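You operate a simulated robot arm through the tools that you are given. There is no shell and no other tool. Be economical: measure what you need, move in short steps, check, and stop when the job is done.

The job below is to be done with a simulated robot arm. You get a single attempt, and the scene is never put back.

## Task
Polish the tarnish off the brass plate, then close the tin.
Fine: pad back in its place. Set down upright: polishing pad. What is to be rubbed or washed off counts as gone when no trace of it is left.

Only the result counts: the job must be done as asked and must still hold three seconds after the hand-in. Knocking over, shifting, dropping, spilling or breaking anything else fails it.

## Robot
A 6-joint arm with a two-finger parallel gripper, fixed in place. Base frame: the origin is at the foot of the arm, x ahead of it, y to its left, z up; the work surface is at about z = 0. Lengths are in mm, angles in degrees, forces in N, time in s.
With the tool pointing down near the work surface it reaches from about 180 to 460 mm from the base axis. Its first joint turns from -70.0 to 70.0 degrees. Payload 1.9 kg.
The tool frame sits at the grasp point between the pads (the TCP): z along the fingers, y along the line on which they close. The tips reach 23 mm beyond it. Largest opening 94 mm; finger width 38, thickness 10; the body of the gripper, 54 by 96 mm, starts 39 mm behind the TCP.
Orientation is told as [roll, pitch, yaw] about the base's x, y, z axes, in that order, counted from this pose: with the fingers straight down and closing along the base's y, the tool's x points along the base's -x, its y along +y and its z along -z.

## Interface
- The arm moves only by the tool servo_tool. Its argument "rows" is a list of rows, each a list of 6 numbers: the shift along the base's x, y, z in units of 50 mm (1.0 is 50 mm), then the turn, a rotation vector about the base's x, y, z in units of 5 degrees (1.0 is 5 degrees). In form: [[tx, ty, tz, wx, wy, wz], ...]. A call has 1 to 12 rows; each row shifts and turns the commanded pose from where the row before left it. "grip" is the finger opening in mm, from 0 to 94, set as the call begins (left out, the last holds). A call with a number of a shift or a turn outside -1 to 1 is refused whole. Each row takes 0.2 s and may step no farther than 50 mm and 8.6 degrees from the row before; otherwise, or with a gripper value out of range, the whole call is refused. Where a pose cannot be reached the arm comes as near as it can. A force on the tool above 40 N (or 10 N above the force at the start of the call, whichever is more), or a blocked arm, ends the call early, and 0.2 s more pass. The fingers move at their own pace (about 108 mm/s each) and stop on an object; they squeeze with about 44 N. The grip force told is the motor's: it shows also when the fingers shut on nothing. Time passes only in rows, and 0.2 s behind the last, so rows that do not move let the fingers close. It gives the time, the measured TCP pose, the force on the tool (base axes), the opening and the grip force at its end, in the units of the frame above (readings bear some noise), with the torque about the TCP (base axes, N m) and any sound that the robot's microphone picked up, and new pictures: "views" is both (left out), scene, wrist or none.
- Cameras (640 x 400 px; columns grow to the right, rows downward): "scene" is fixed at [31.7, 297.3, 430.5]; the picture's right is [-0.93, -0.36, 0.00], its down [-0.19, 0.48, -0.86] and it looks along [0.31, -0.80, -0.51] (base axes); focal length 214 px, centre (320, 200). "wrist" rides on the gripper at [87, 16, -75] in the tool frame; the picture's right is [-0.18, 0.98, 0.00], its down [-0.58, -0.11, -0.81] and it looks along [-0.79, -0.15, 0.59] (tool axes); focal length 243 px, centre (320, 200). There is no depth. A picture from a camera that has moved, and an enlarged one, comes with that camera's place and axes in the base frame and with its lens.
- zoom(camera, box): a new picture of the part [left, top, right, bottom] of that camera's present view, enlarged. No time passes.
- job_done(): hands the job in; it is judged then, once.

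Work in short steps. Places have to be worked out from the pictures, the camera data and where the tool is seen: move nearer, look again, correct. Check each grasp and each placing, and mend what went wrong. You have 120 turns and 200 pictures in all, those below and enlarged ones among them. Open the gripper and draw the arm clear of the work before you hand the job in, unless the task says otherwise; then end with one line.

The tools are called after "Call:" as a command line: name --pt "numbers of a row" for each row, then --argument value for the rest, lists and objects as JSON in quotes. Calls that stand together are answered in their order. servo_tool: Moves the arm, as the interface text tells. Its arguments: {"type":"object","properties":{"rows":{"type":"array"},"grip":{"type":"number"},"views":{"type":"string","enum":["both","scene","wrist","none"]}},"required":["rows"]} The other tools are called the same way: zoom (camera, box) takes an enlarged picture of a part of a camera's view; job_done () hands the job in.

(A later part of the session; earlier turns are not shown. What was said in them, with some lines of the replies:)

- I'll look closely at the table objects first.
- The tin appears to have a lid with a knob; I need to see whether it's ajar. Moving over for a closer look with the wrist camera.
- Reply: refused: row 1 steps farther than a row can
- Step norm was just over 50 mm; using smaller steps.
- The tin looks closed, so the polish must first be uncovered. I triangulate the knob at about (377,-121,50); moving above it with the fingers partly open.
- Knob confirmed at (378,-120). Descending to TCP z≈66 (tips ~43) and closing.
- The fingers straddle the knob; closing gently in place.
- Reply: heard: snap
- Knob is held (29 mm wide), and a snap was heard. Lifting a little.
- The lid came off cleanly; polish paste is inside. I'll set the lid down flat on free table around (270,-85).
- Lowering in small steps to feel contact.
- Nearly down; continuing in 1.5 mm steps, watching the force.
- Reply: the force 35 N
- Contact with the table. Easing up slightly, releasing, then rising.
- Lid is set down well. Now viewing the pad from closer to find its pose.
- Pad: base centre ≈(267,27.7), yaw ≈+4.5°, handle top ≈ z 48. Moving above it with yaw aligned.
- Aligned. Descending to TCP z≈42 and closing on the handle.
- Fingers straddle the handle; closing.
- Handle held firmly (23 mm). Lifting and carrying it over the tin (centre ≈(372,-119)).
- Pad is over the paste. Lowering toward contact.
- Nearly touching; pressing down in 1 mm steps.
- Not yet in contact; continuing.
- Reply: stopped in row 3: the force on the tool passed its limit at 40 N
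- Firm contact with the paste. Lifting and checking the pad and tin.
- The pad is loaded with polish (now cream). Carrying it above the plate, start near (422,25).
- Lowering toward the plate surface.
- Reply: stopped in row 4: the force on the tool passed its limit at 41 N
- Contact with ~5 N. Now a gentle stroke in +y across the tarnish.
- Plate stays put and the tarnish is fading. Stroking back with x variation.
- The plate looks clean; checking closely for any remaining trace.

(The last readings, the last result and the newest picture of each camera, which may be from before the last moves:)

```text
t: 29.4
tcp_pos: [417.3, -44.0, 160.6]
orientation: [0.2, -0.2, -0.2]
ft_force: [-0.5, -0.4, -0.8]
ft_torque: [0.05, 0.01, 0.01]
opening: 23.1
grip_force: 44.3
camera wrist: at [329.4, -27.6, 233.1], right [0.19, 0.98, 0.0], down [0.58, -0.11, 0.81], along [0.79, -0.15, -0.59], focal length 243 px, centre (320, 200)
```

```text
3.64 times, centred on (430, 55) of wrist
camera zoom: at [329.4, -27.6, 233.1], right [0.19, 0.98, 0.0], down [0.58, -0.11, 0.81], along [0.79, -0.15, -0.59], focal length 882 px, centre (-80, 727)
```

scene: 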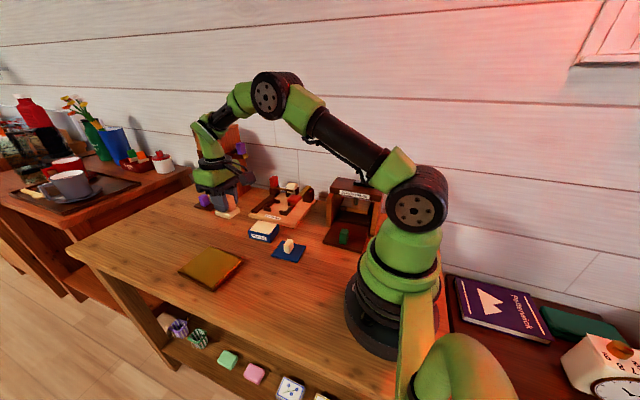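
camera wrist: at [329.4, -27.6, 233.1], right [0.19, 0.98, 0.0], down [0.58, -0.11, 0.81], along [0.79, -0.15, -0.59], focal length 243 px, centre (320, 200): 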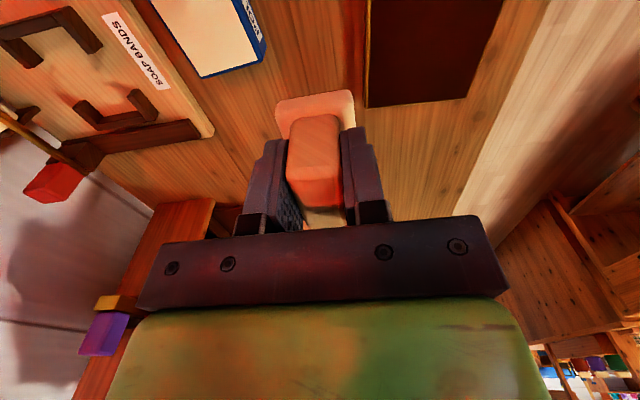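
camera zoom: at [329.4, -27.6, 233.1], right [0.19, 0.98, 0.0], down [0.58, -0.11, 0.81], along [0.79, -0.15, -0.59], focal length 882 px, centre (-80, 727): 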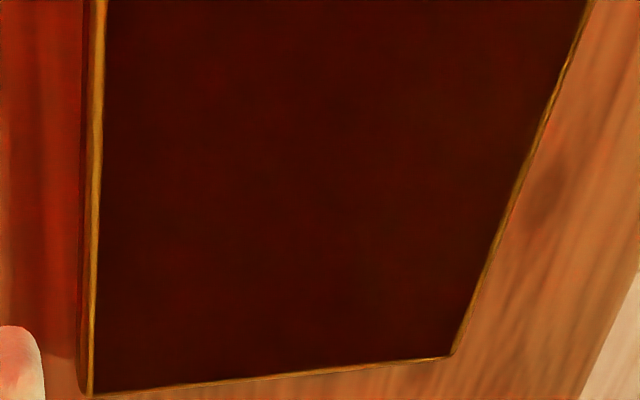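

No trace left. Returning the pad above its original place (268,28), yaw 4.5°.

Call:
servo_tool --pt "-0.746 0.359 0 0 0 0.235" --pt "-0.746 0.359 0 0 0 0.235" --pt "-0.746 0.359 0 0 0 0.235" --pt "-0.746 0.359 0 0 0 0.235" --pt "0 0 -0.9 0 0 0" --pt "0 0 -0.9 0 0 0" --pt "0 0 -0.3 0 0 0" --pt "0 0 0 0 0 0"

Call:
zoom --camera "scene" --box '[220, 220, 310, 300]'

```text
t: 31.2
tcp_pos: [266.8, 27.5, 56.0]
orientation: [0.3, -0.3, 4.4]
ft_force: [0.0, -0.2, -1.3]
ft_torque: [-0.01, 0.06, 0.0]
opening: 23.2
grip_force: 43.7
camera wrist: at [178.4, 38.0, 128.6], right [0.11, 0.99, 0.0], down [0.58, -0.07, 0.81], along [0.8, -0.08, -0.59], focal length 243 px, centre (320, 200)
```

scene: 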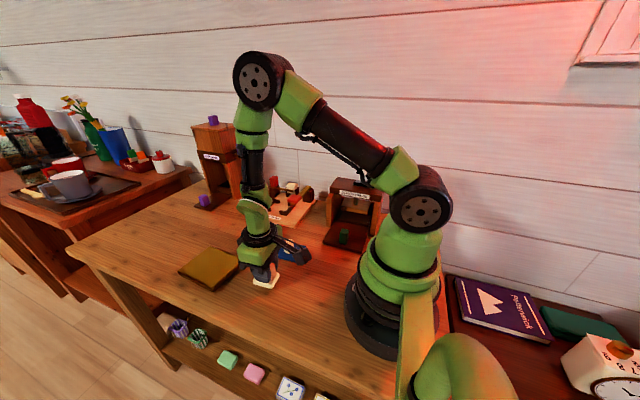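
wrist: 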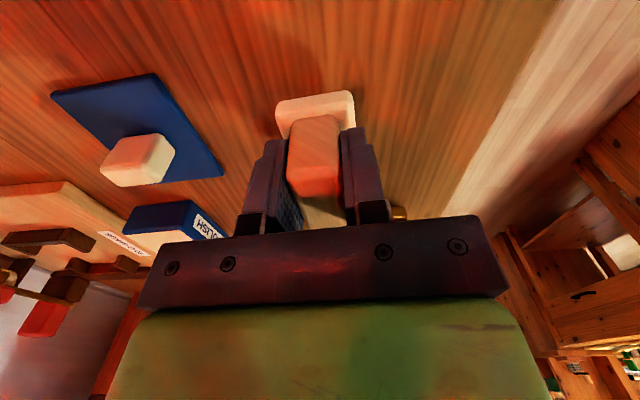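

```text
5.00 times, centred on (265, 260) of scene
camera zoom: at [31.7, 297.3, 430.5], right [-0.93, -0.36, 0.0], down [-0.19, 0.48, -0.86], along [0.31, -0.8, -0.51], focal length 1072 px, centre (595, -100)
```

zoom: 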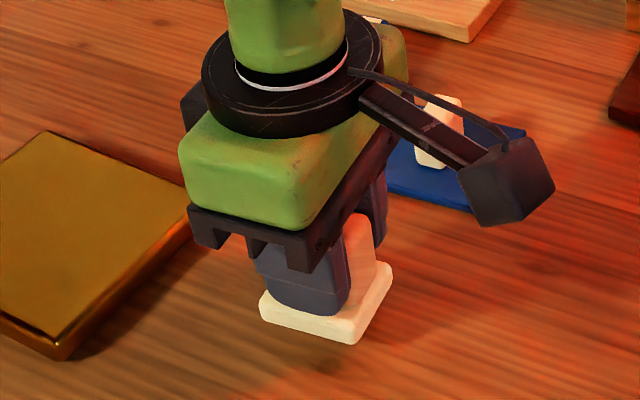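

Lowering to the table, with a 1 mm x correction.

Call:
servo_tool --pt "0.02 0 -0.15 0 0.06 0" --pt "0 0 -0.06 0 0 0" --pt "0 0 -0.03 0 0 0" --pt "0 0 0 0 0 0" --views "none"

```text
t: 32.2
tcp_pos: [267.6, 28.4, 43.6]
orientation: [0.2, 0.1, 4.5]
ft_force: [0.4, -0.4, -0.4]
ft_torque: [-0.02, 0.02, 0.01]
opening: 23.0
grip_force: 44.4
```

Almost down; finer steps.

Call:
servo_tool --pt "0 0 -0.016 0 0 0" --pt "0 0 -0.016 0 0 0" --pt "0 0 0 0 0 0" --views "none"

```text
t: 33.0
tcp_pos: [267.7, 28.2, 41.6]
orientation: [0.1, 0.0, 4.4]
ft_force: [-7.1, 1.4, 29.5]
ft_torque: [-0.09, -0.26, -0.04]
opening: 23.0
grip_force: 44.0
```

Contact with the table. Easing, releasing, and rising.

Call:
servo_tool --pt "0 0 0.014 0 0 0" --pt "0 0 0 0 0 0" --views "none"

Call:
servo_tool --pt "0 0 0 0 0 0" --pt "0 0 0 0 0 0" --pt "0 0 0.6 0 0 0" --pt "0 0 0.8 0 0 0" --pt "0 0 0.8 0 0 0" --pt "-0.2 -0.8 0 0 0 0" --pt "-0.2 -0.8 0 0 0 0" --pt "0 0 0 0 0 0" --grip 60

Call:
zoom --camera "scene" --box '[240, 250, 300, 300]'

Call:
zoom --camera "scene" --box '[220, 200, 320, 270]'

```text
t: 33.6
tcp_pos: [268.9, 27.8, 43.7]
orientation: [0.2, 0.1, 4.6]
ft_force: [1.5, 1.8, 3.4]
ft_torque: [0.01, -0.18, 0.04]
opening: 23.0
grip_force: 43.9
```

```text
t: 35.4
tcp_pos: [247.5, -50.2, 153.0]
orientation: [0.2, 0.1, 4.4]
ft_force: [-0.6, -0.1, 1.1]
ft_torque: [0.02, -0.01, 0.01]
opening: 59.9
grip_force: 0.1
camera wrist: at [159.4, -42.2, 226.2], right [0.11, 0.99, 0.0], down [0.59, -0.07, 0.81], along [0.8, -0.08, -0.59], focal length 243 px, centre (320, 200)
```

scene: 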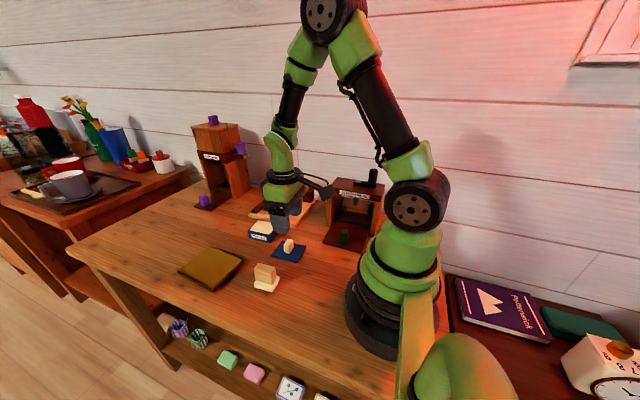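
wrist: 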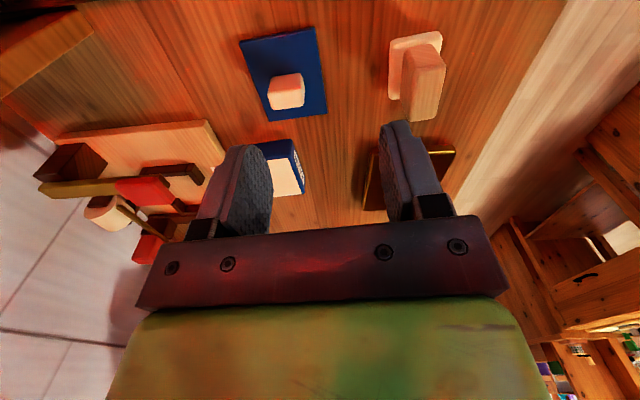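

```text
8.00 times, centred on (270, 275) of scene
camera zoom: at [31.7, 297.3, 430.5], right [-0.93, -0.36, 0.0], down [-0.19, 0.48, -0.86], along [0.31, -0.8, -0.51], focal length 1716 px, centre (720, -400)
```

zoom: 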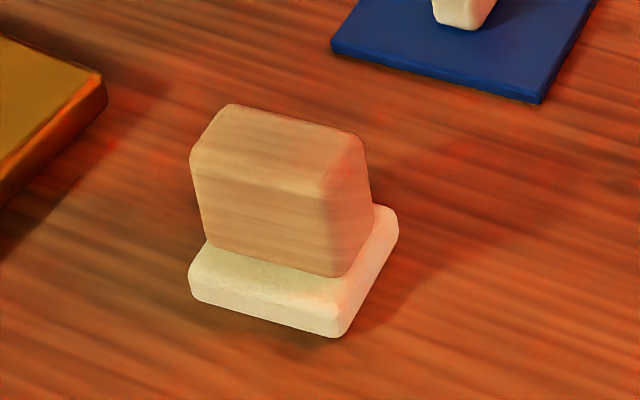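

```text
5.71 times, centred on (270, 235) of scene
camera zoom: at [31.7, 297.3, 430.5], right [-0.93, -0.36, 0.0], down [-0.19, 0.48, -0.86], along [0.31, -0.8, -0.51], focal length 1226 px, centre (606, 0)
```

zoom: 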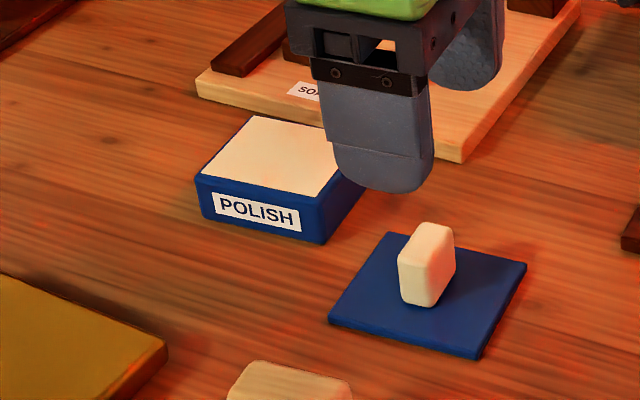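

Pad sits within ~1 mm of its original place. Now back to the lid knob at (271,-83).

Call:
servo_tool --pt "0.477 -0.656 0 0 0 -0.28" --pt "0 0 -0.8 0 0 0" --pt "0 0 -0.6 0 0 0" --pt "0 0 0 0 0 0"

Call:
zoom --camera "scene" --box '[250, 200, 330, 270]'

```text
t: 36.4
tcp_pos: [271.8, -84.9, 81.5]
orientation: [0.1, 0.1, 3.1]
ft_force: [0.6, -0.1, -0.4]
ft_torque: [-0.02, 0.01, 0.01]
opening: 60.0
grip_force: 0.0
camera wrist: at [184.3, -73.8, 155.3], right [0.13, 0.99, 0.0], down [0.59, -0.08, 0.81], along [0.8, -0.1, -0.59], focal length 243 px, centre (320, 200)
```

scene: 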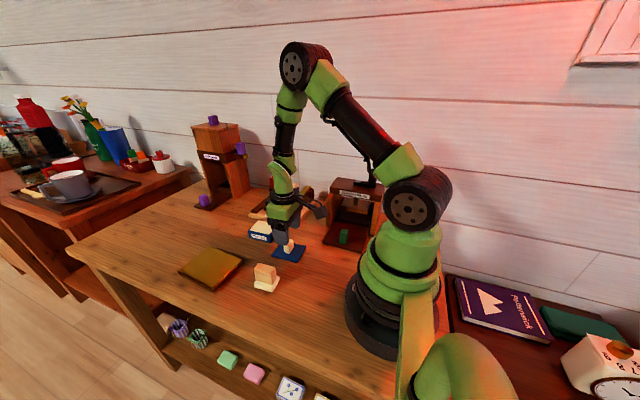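
wrist: 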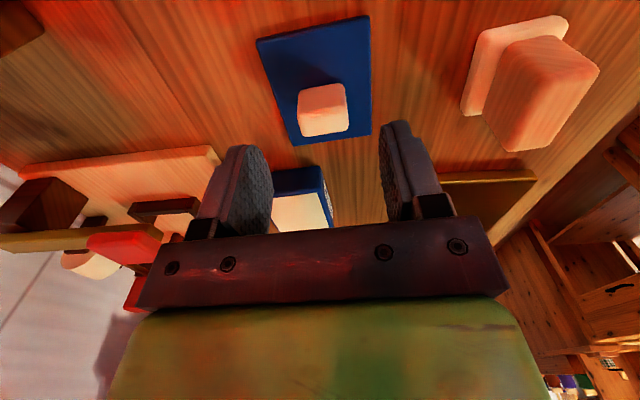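

```text
5.71 times, centred on (290, 235) of scene
camera zoom: at [31.7, 297.3, 430.5], right [-0.93, -0.36, 0.0], down [-0.19, 0.48, -0.86], along [0.31, -0.8, -0.51], focal length 1226 px, centre (491, 0)
```

zoom: 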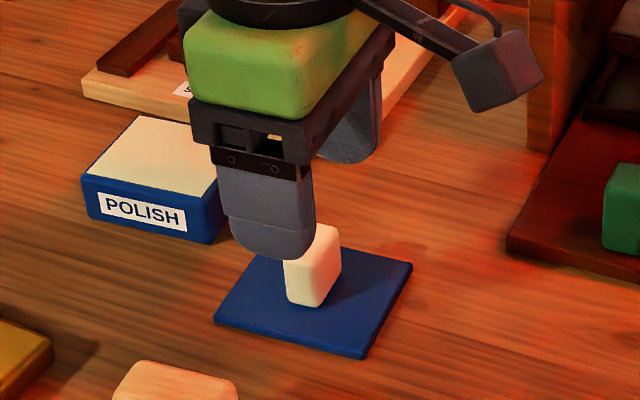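

Aligned; descending to the previous grasp height and closing.

Call:
servo_tool --pt "-0.01 0.035 -0.5 0 0 0" --pt "0 0 -0.4 0 0 0" --pt "0 0 0 0 0 0" --views "none"

Call:
servo_tool --pt "0 0 0 0 0 0" --pt "0 0 0 0 0 0" --pt "0 0 0 0 0 0" --grip 15 --views "none"

```text
t: 37.2
tcp_pos: [270.7, -82.7, 36.7]
orientation: [0.2, 0.1, 3.1]
ft_force: [0.2, -0.1, -0.5]
ft_torque: [-0.01, 0.0, -0.01]
opening: 60.0
grip_force: 0.2
```

```text
t: 38.0
tcp_pos: [271.2, -83.5, 37.1]
orientation: [0.2, 0.1, 3.1]
ft_force: [-0.5, 0.0, -0.1]
ft_torque: [0.01, -0.03, -0.03]
opening: 28.6
grip_force: 43.7
```

Lid knob held. Lifting and carrying back above the tin.

Call:
servo_tool --pt "0 0 0.7 0 0 0" --pt "0 0 0.7 0 0 0" --pt "0.705 -0.255 0 0 0 0" --pt "0.705 -0.255 0 0 0 0" --pt "0.705 -0.255 0 0 0 0" --pt "0 0 -0.4 0 0 0" --pt "0 0 0 0 0 0"

Call:
zoom --camera "scene" --box '[220, 180, 300, 250]'

```text
t: 39.6
tcp_pos: [377.0, -122.2, 87.4]
orientation: [0.1, 0.1, 3.1]
ft_force: [0.3, -1.1, -0.9]
ft_torque: [-0.01, -0.02, -0.03]
opening: 28.8
grip_force: 44.2
camera wrist: at [289.2, -109.9, 161.1], right [0.13, 0.99, 0.0], down [0.59, -0.08, 0.81], along [0.8, -0.1, -0.59], focal length 243 px, centre (320, 200)
```

scene: 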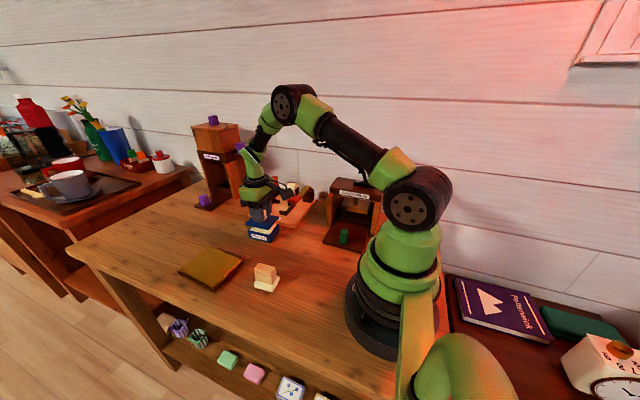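
wrist: 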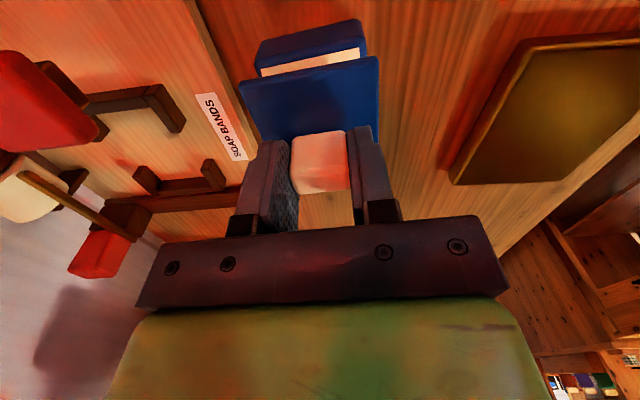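

```text
5.71 times, centred on (260, 215) of scene
camera zoom: at [31.7, 297.3, 430.5], right [-0.93, -0.36, 0.0], down [-0.19, 0.48, -0.86], along [0.31, -0.8, -0.51], focal length 1226 px, centre (663, 114)
```

zoom: 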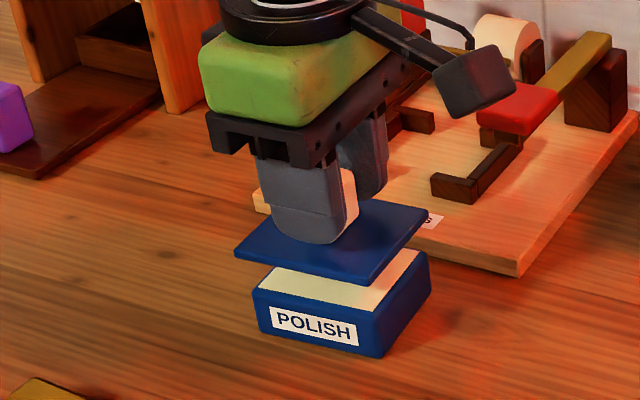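

Matches the earlier lift-off picture. Lowering towards the rim.

Call:
servo_tool --pt "0 0.01 -0.25 0 0 0" --pt "0 0 -0.08 0 0 0" --pt "0 0 -0.02 0 0 0" --pt "0 0 0 0 0 0" --views "none"

Call:
zoom --camera "scene" --box '[220, 190, 300, 250]'

```text
t: 40.6
tcp_pos: [377.2, -121.8, 70.5]
orientation: [0.2, 0.1, 3.1]
ft_force: [0.7, 0.7, -0.8]
ft_torque: [-0.04, -0.02, -0.03]
opening: 28.9
grip_force: 44.0
```

```text
6.67 times, centred on (260, 220) of scene
camera zoom: at [31.7, 297.3, 430.5], right [-0.93, -0.36, 0.0], down [-0.19, 0.48, -0.86], along [0.31, -0.8, -0.51], focal length 1430 px, centre (720, 67)
```

zoom: 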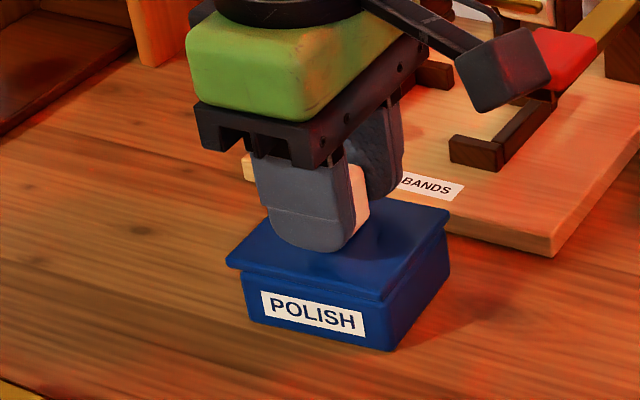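

Close to seating; pressing down in ~0.8 mm steps.

Call:
servo_tool --pt "0 0 -0.018 0 0 0" --pt "0 0 -0.018 0 0 0" --pt "0 0 -0.018 0 0 0" --pt "0 0 0 0 0 0" --views "none"

```text
t: 41.7
tcp_pos: [376.6, -120.4, 68.8]
orientation: [0.2, 0.1, 2.7]
ft_force: [0.8, 0.0, -0.6]
ft_torque: [0.0, -0.03, -0.01]
opening: 28.7
grip_force: 44.2
stopped in row 4: the force on the tool passed its limit at 42 N (the readings are from after the stop); the commanded pose is now the measured one
```

The lid met something at 42 N with no snap heard. Looking at the seating.

Call:
zoom --camera "scene" --box '[230, 200, 290, 250]'

Call:
zoom --camera "wrist" --box '[220, 0, 420, 200]'

```text
8.00 times, centred on (260, 225) of scene
camera zoom: at [31.7, 297.3, 430.5], right [-0.93, -0.36, 0.0], down [-0.19, 0.48, -0.86], along [0.31, -0.8, -0.51], focal length 1716 px, centre (800, 0)
```

zoom: 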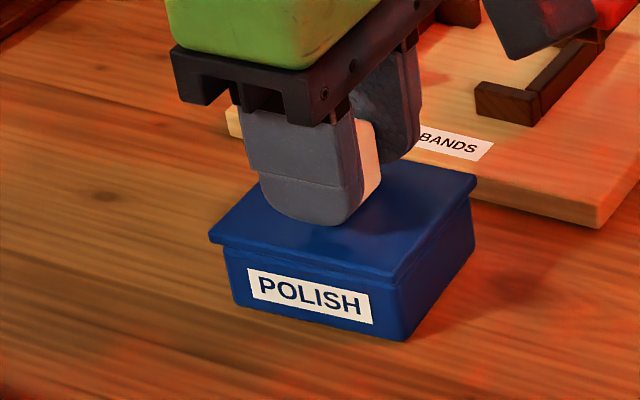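

```text
2.00 times, centred on (320, 100) of wrist
camera zoom: at [289.1, -109.3, 141.7], right [0.13, 0.99, 0.0], down [0.59, -0.08, 0.81], along [0.8, -0.11, -0.59], focal length 485 px, centre (320, 400)
```

zoom: 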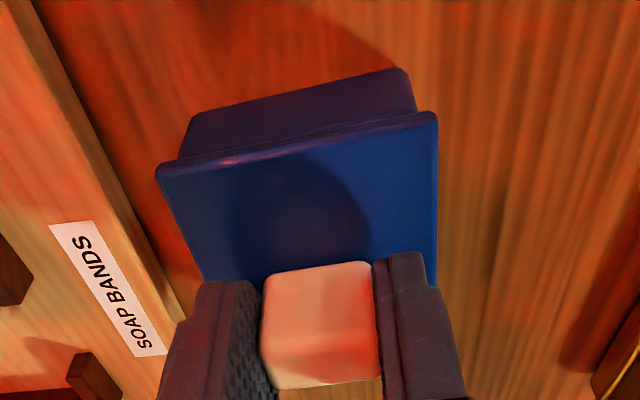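

It seems seated on the rim. Pressing a bit more gently to confirm it is fully down.

Call:
servo_tool --pt "0 0 -0.012 0 0 0" --pt "0 0 -0.012 0 0 0" --pt "0 0 0 0 0 0" --views "none"

```text
t: 42.5
tcp_pos: [376.6, -120.9, 68.0]
orientation: [0.2, 0.0, 2.8]
ft_force: [-1.0, -0.1, 6.4]
ft_torque: [-0.09, 0.03, -0.03]
opening: 28.7
grip_force: 44.1
```

Contact at z≈68 equals the expected seated height. One more press to be sure.

Call:
servo_tool --pt "0 0 -0.012 0 0 0" --pt "0 0 0 0 0 0" --views "none"

```text
t: 43.1
tcp_pos: [378.2, -121.1, 67.0]
orientation: [0.2, -0.1, 2.9]
ft_force: [-2.0, 1.2, 16.9]
ft_torque: [-0.01, 0.14, -0.06]
opening: 28.9
grip_force: 44.1
```

Firmly seated. Easing off, releasing and rising clear.

Call:
servo_tool --pt "0 0 0.018 0 0 0" --pt "0 0 0 0 0 0" --views "none"

Call:
servo_tool --pt "0 0 0 0 0 0" --pt "0 0 0 0 0 0" --pt "0 0 0.6 0 0 0" --pt "0 0 0.8 0 0 0" --pt "0 0 0.8 0 0 0" --pt "-0.8 0 0.4 0 0 0" --pt "-0.8 0 0 0 0 0" --pt "0 0 0 0 0 0" --grip 60

Call:
zoom --camera "scene" --box '[230, 200, 290, 250]'

Call:
zoom --camera "wrist" --box '[220, 50, 400, 200]'

```text
t: 43.7
tcp_pos: [376.8, -121.0, 66.6]
orientation: [0.1, 0.1, 3.0]
ft_force: [1.7, -0.7, 2.2]
ft_torque: [-0.08, -0.2, 0.02]
opening: 29.0
grip_force: 43.7
```

```text
t: 45.5
tcp_pos: [297.3, -119.0, 196.7]
orientation: [0.1, 0.1, 3.0]
ft_force: [-0.6, 0.3, -0.4]
ft_torque: [0.03, 0.01, 0.01]
opening: 59.7
grip_force: 0.1
heard: snap
camera wrist: at [209.1, -108.5, 269.9], right [0.13, 0.99, 0.0], down [0.59, -0.08, 0.81], along [0.8, -0.11, -0.59], focal length 243 px, centre (320, 200)
```

scene: 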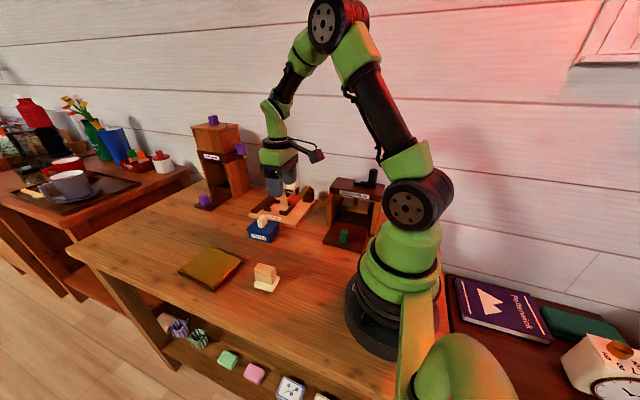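
wrist: 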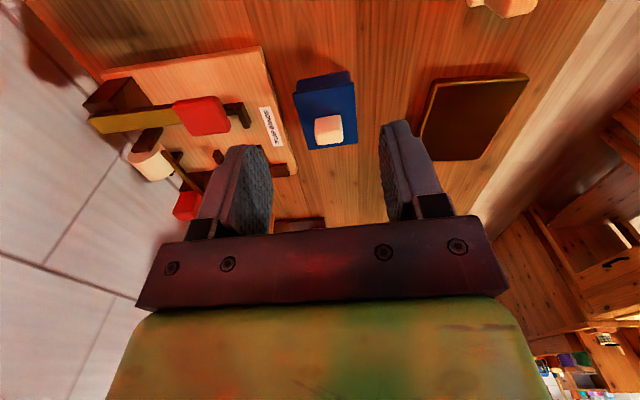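

```text
8.00 times, centred on (260, 225) of scene
camera zoom: at [31.7, 297.3, 430.5], right [-0.93, -0.36, 0.0], down [-0.19, 0.48, -0.86], along [0.31, -0.8, -0.51], focal length 1716 px, centre (800, 0)
```

zoom: 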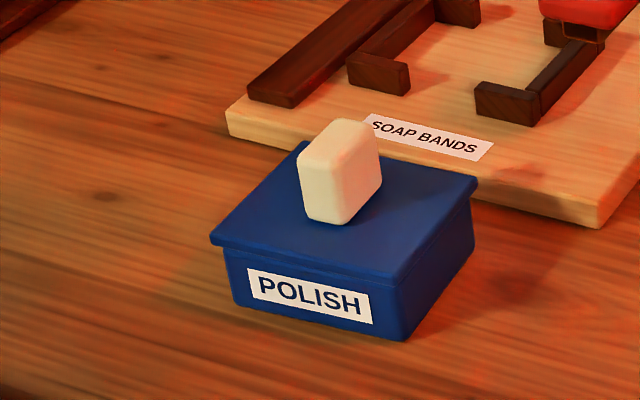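

```text
2.67 times, centred on (310, 125) of wrist
camera zoom: at [209.1, -108.5, 269.9], right [0.13, 0.99, 0.0], down [0.59, -0.08, 0.81], along [0.8, -0.11, -0.59], focal length 647 px, centre (347, 400)
```

zoom: 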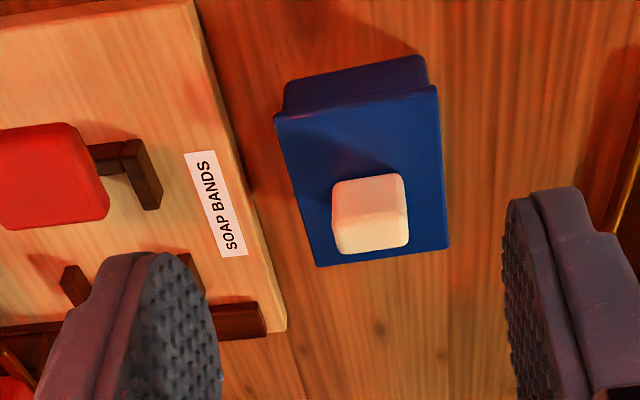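

The lid latched with a snap, the plate is clean, the pad is upright in its place, and the arm is clear with the gripper open. Handing in.

Call:
job_done

```text
The job is handed in.
```

The tarnish is off the brass plate with no visible trace left, the pad is back upright within 1–2 mm of its original spot, and the tin is closed with its lid snapped on. I handed the job in with the gripper open and the arm clear.
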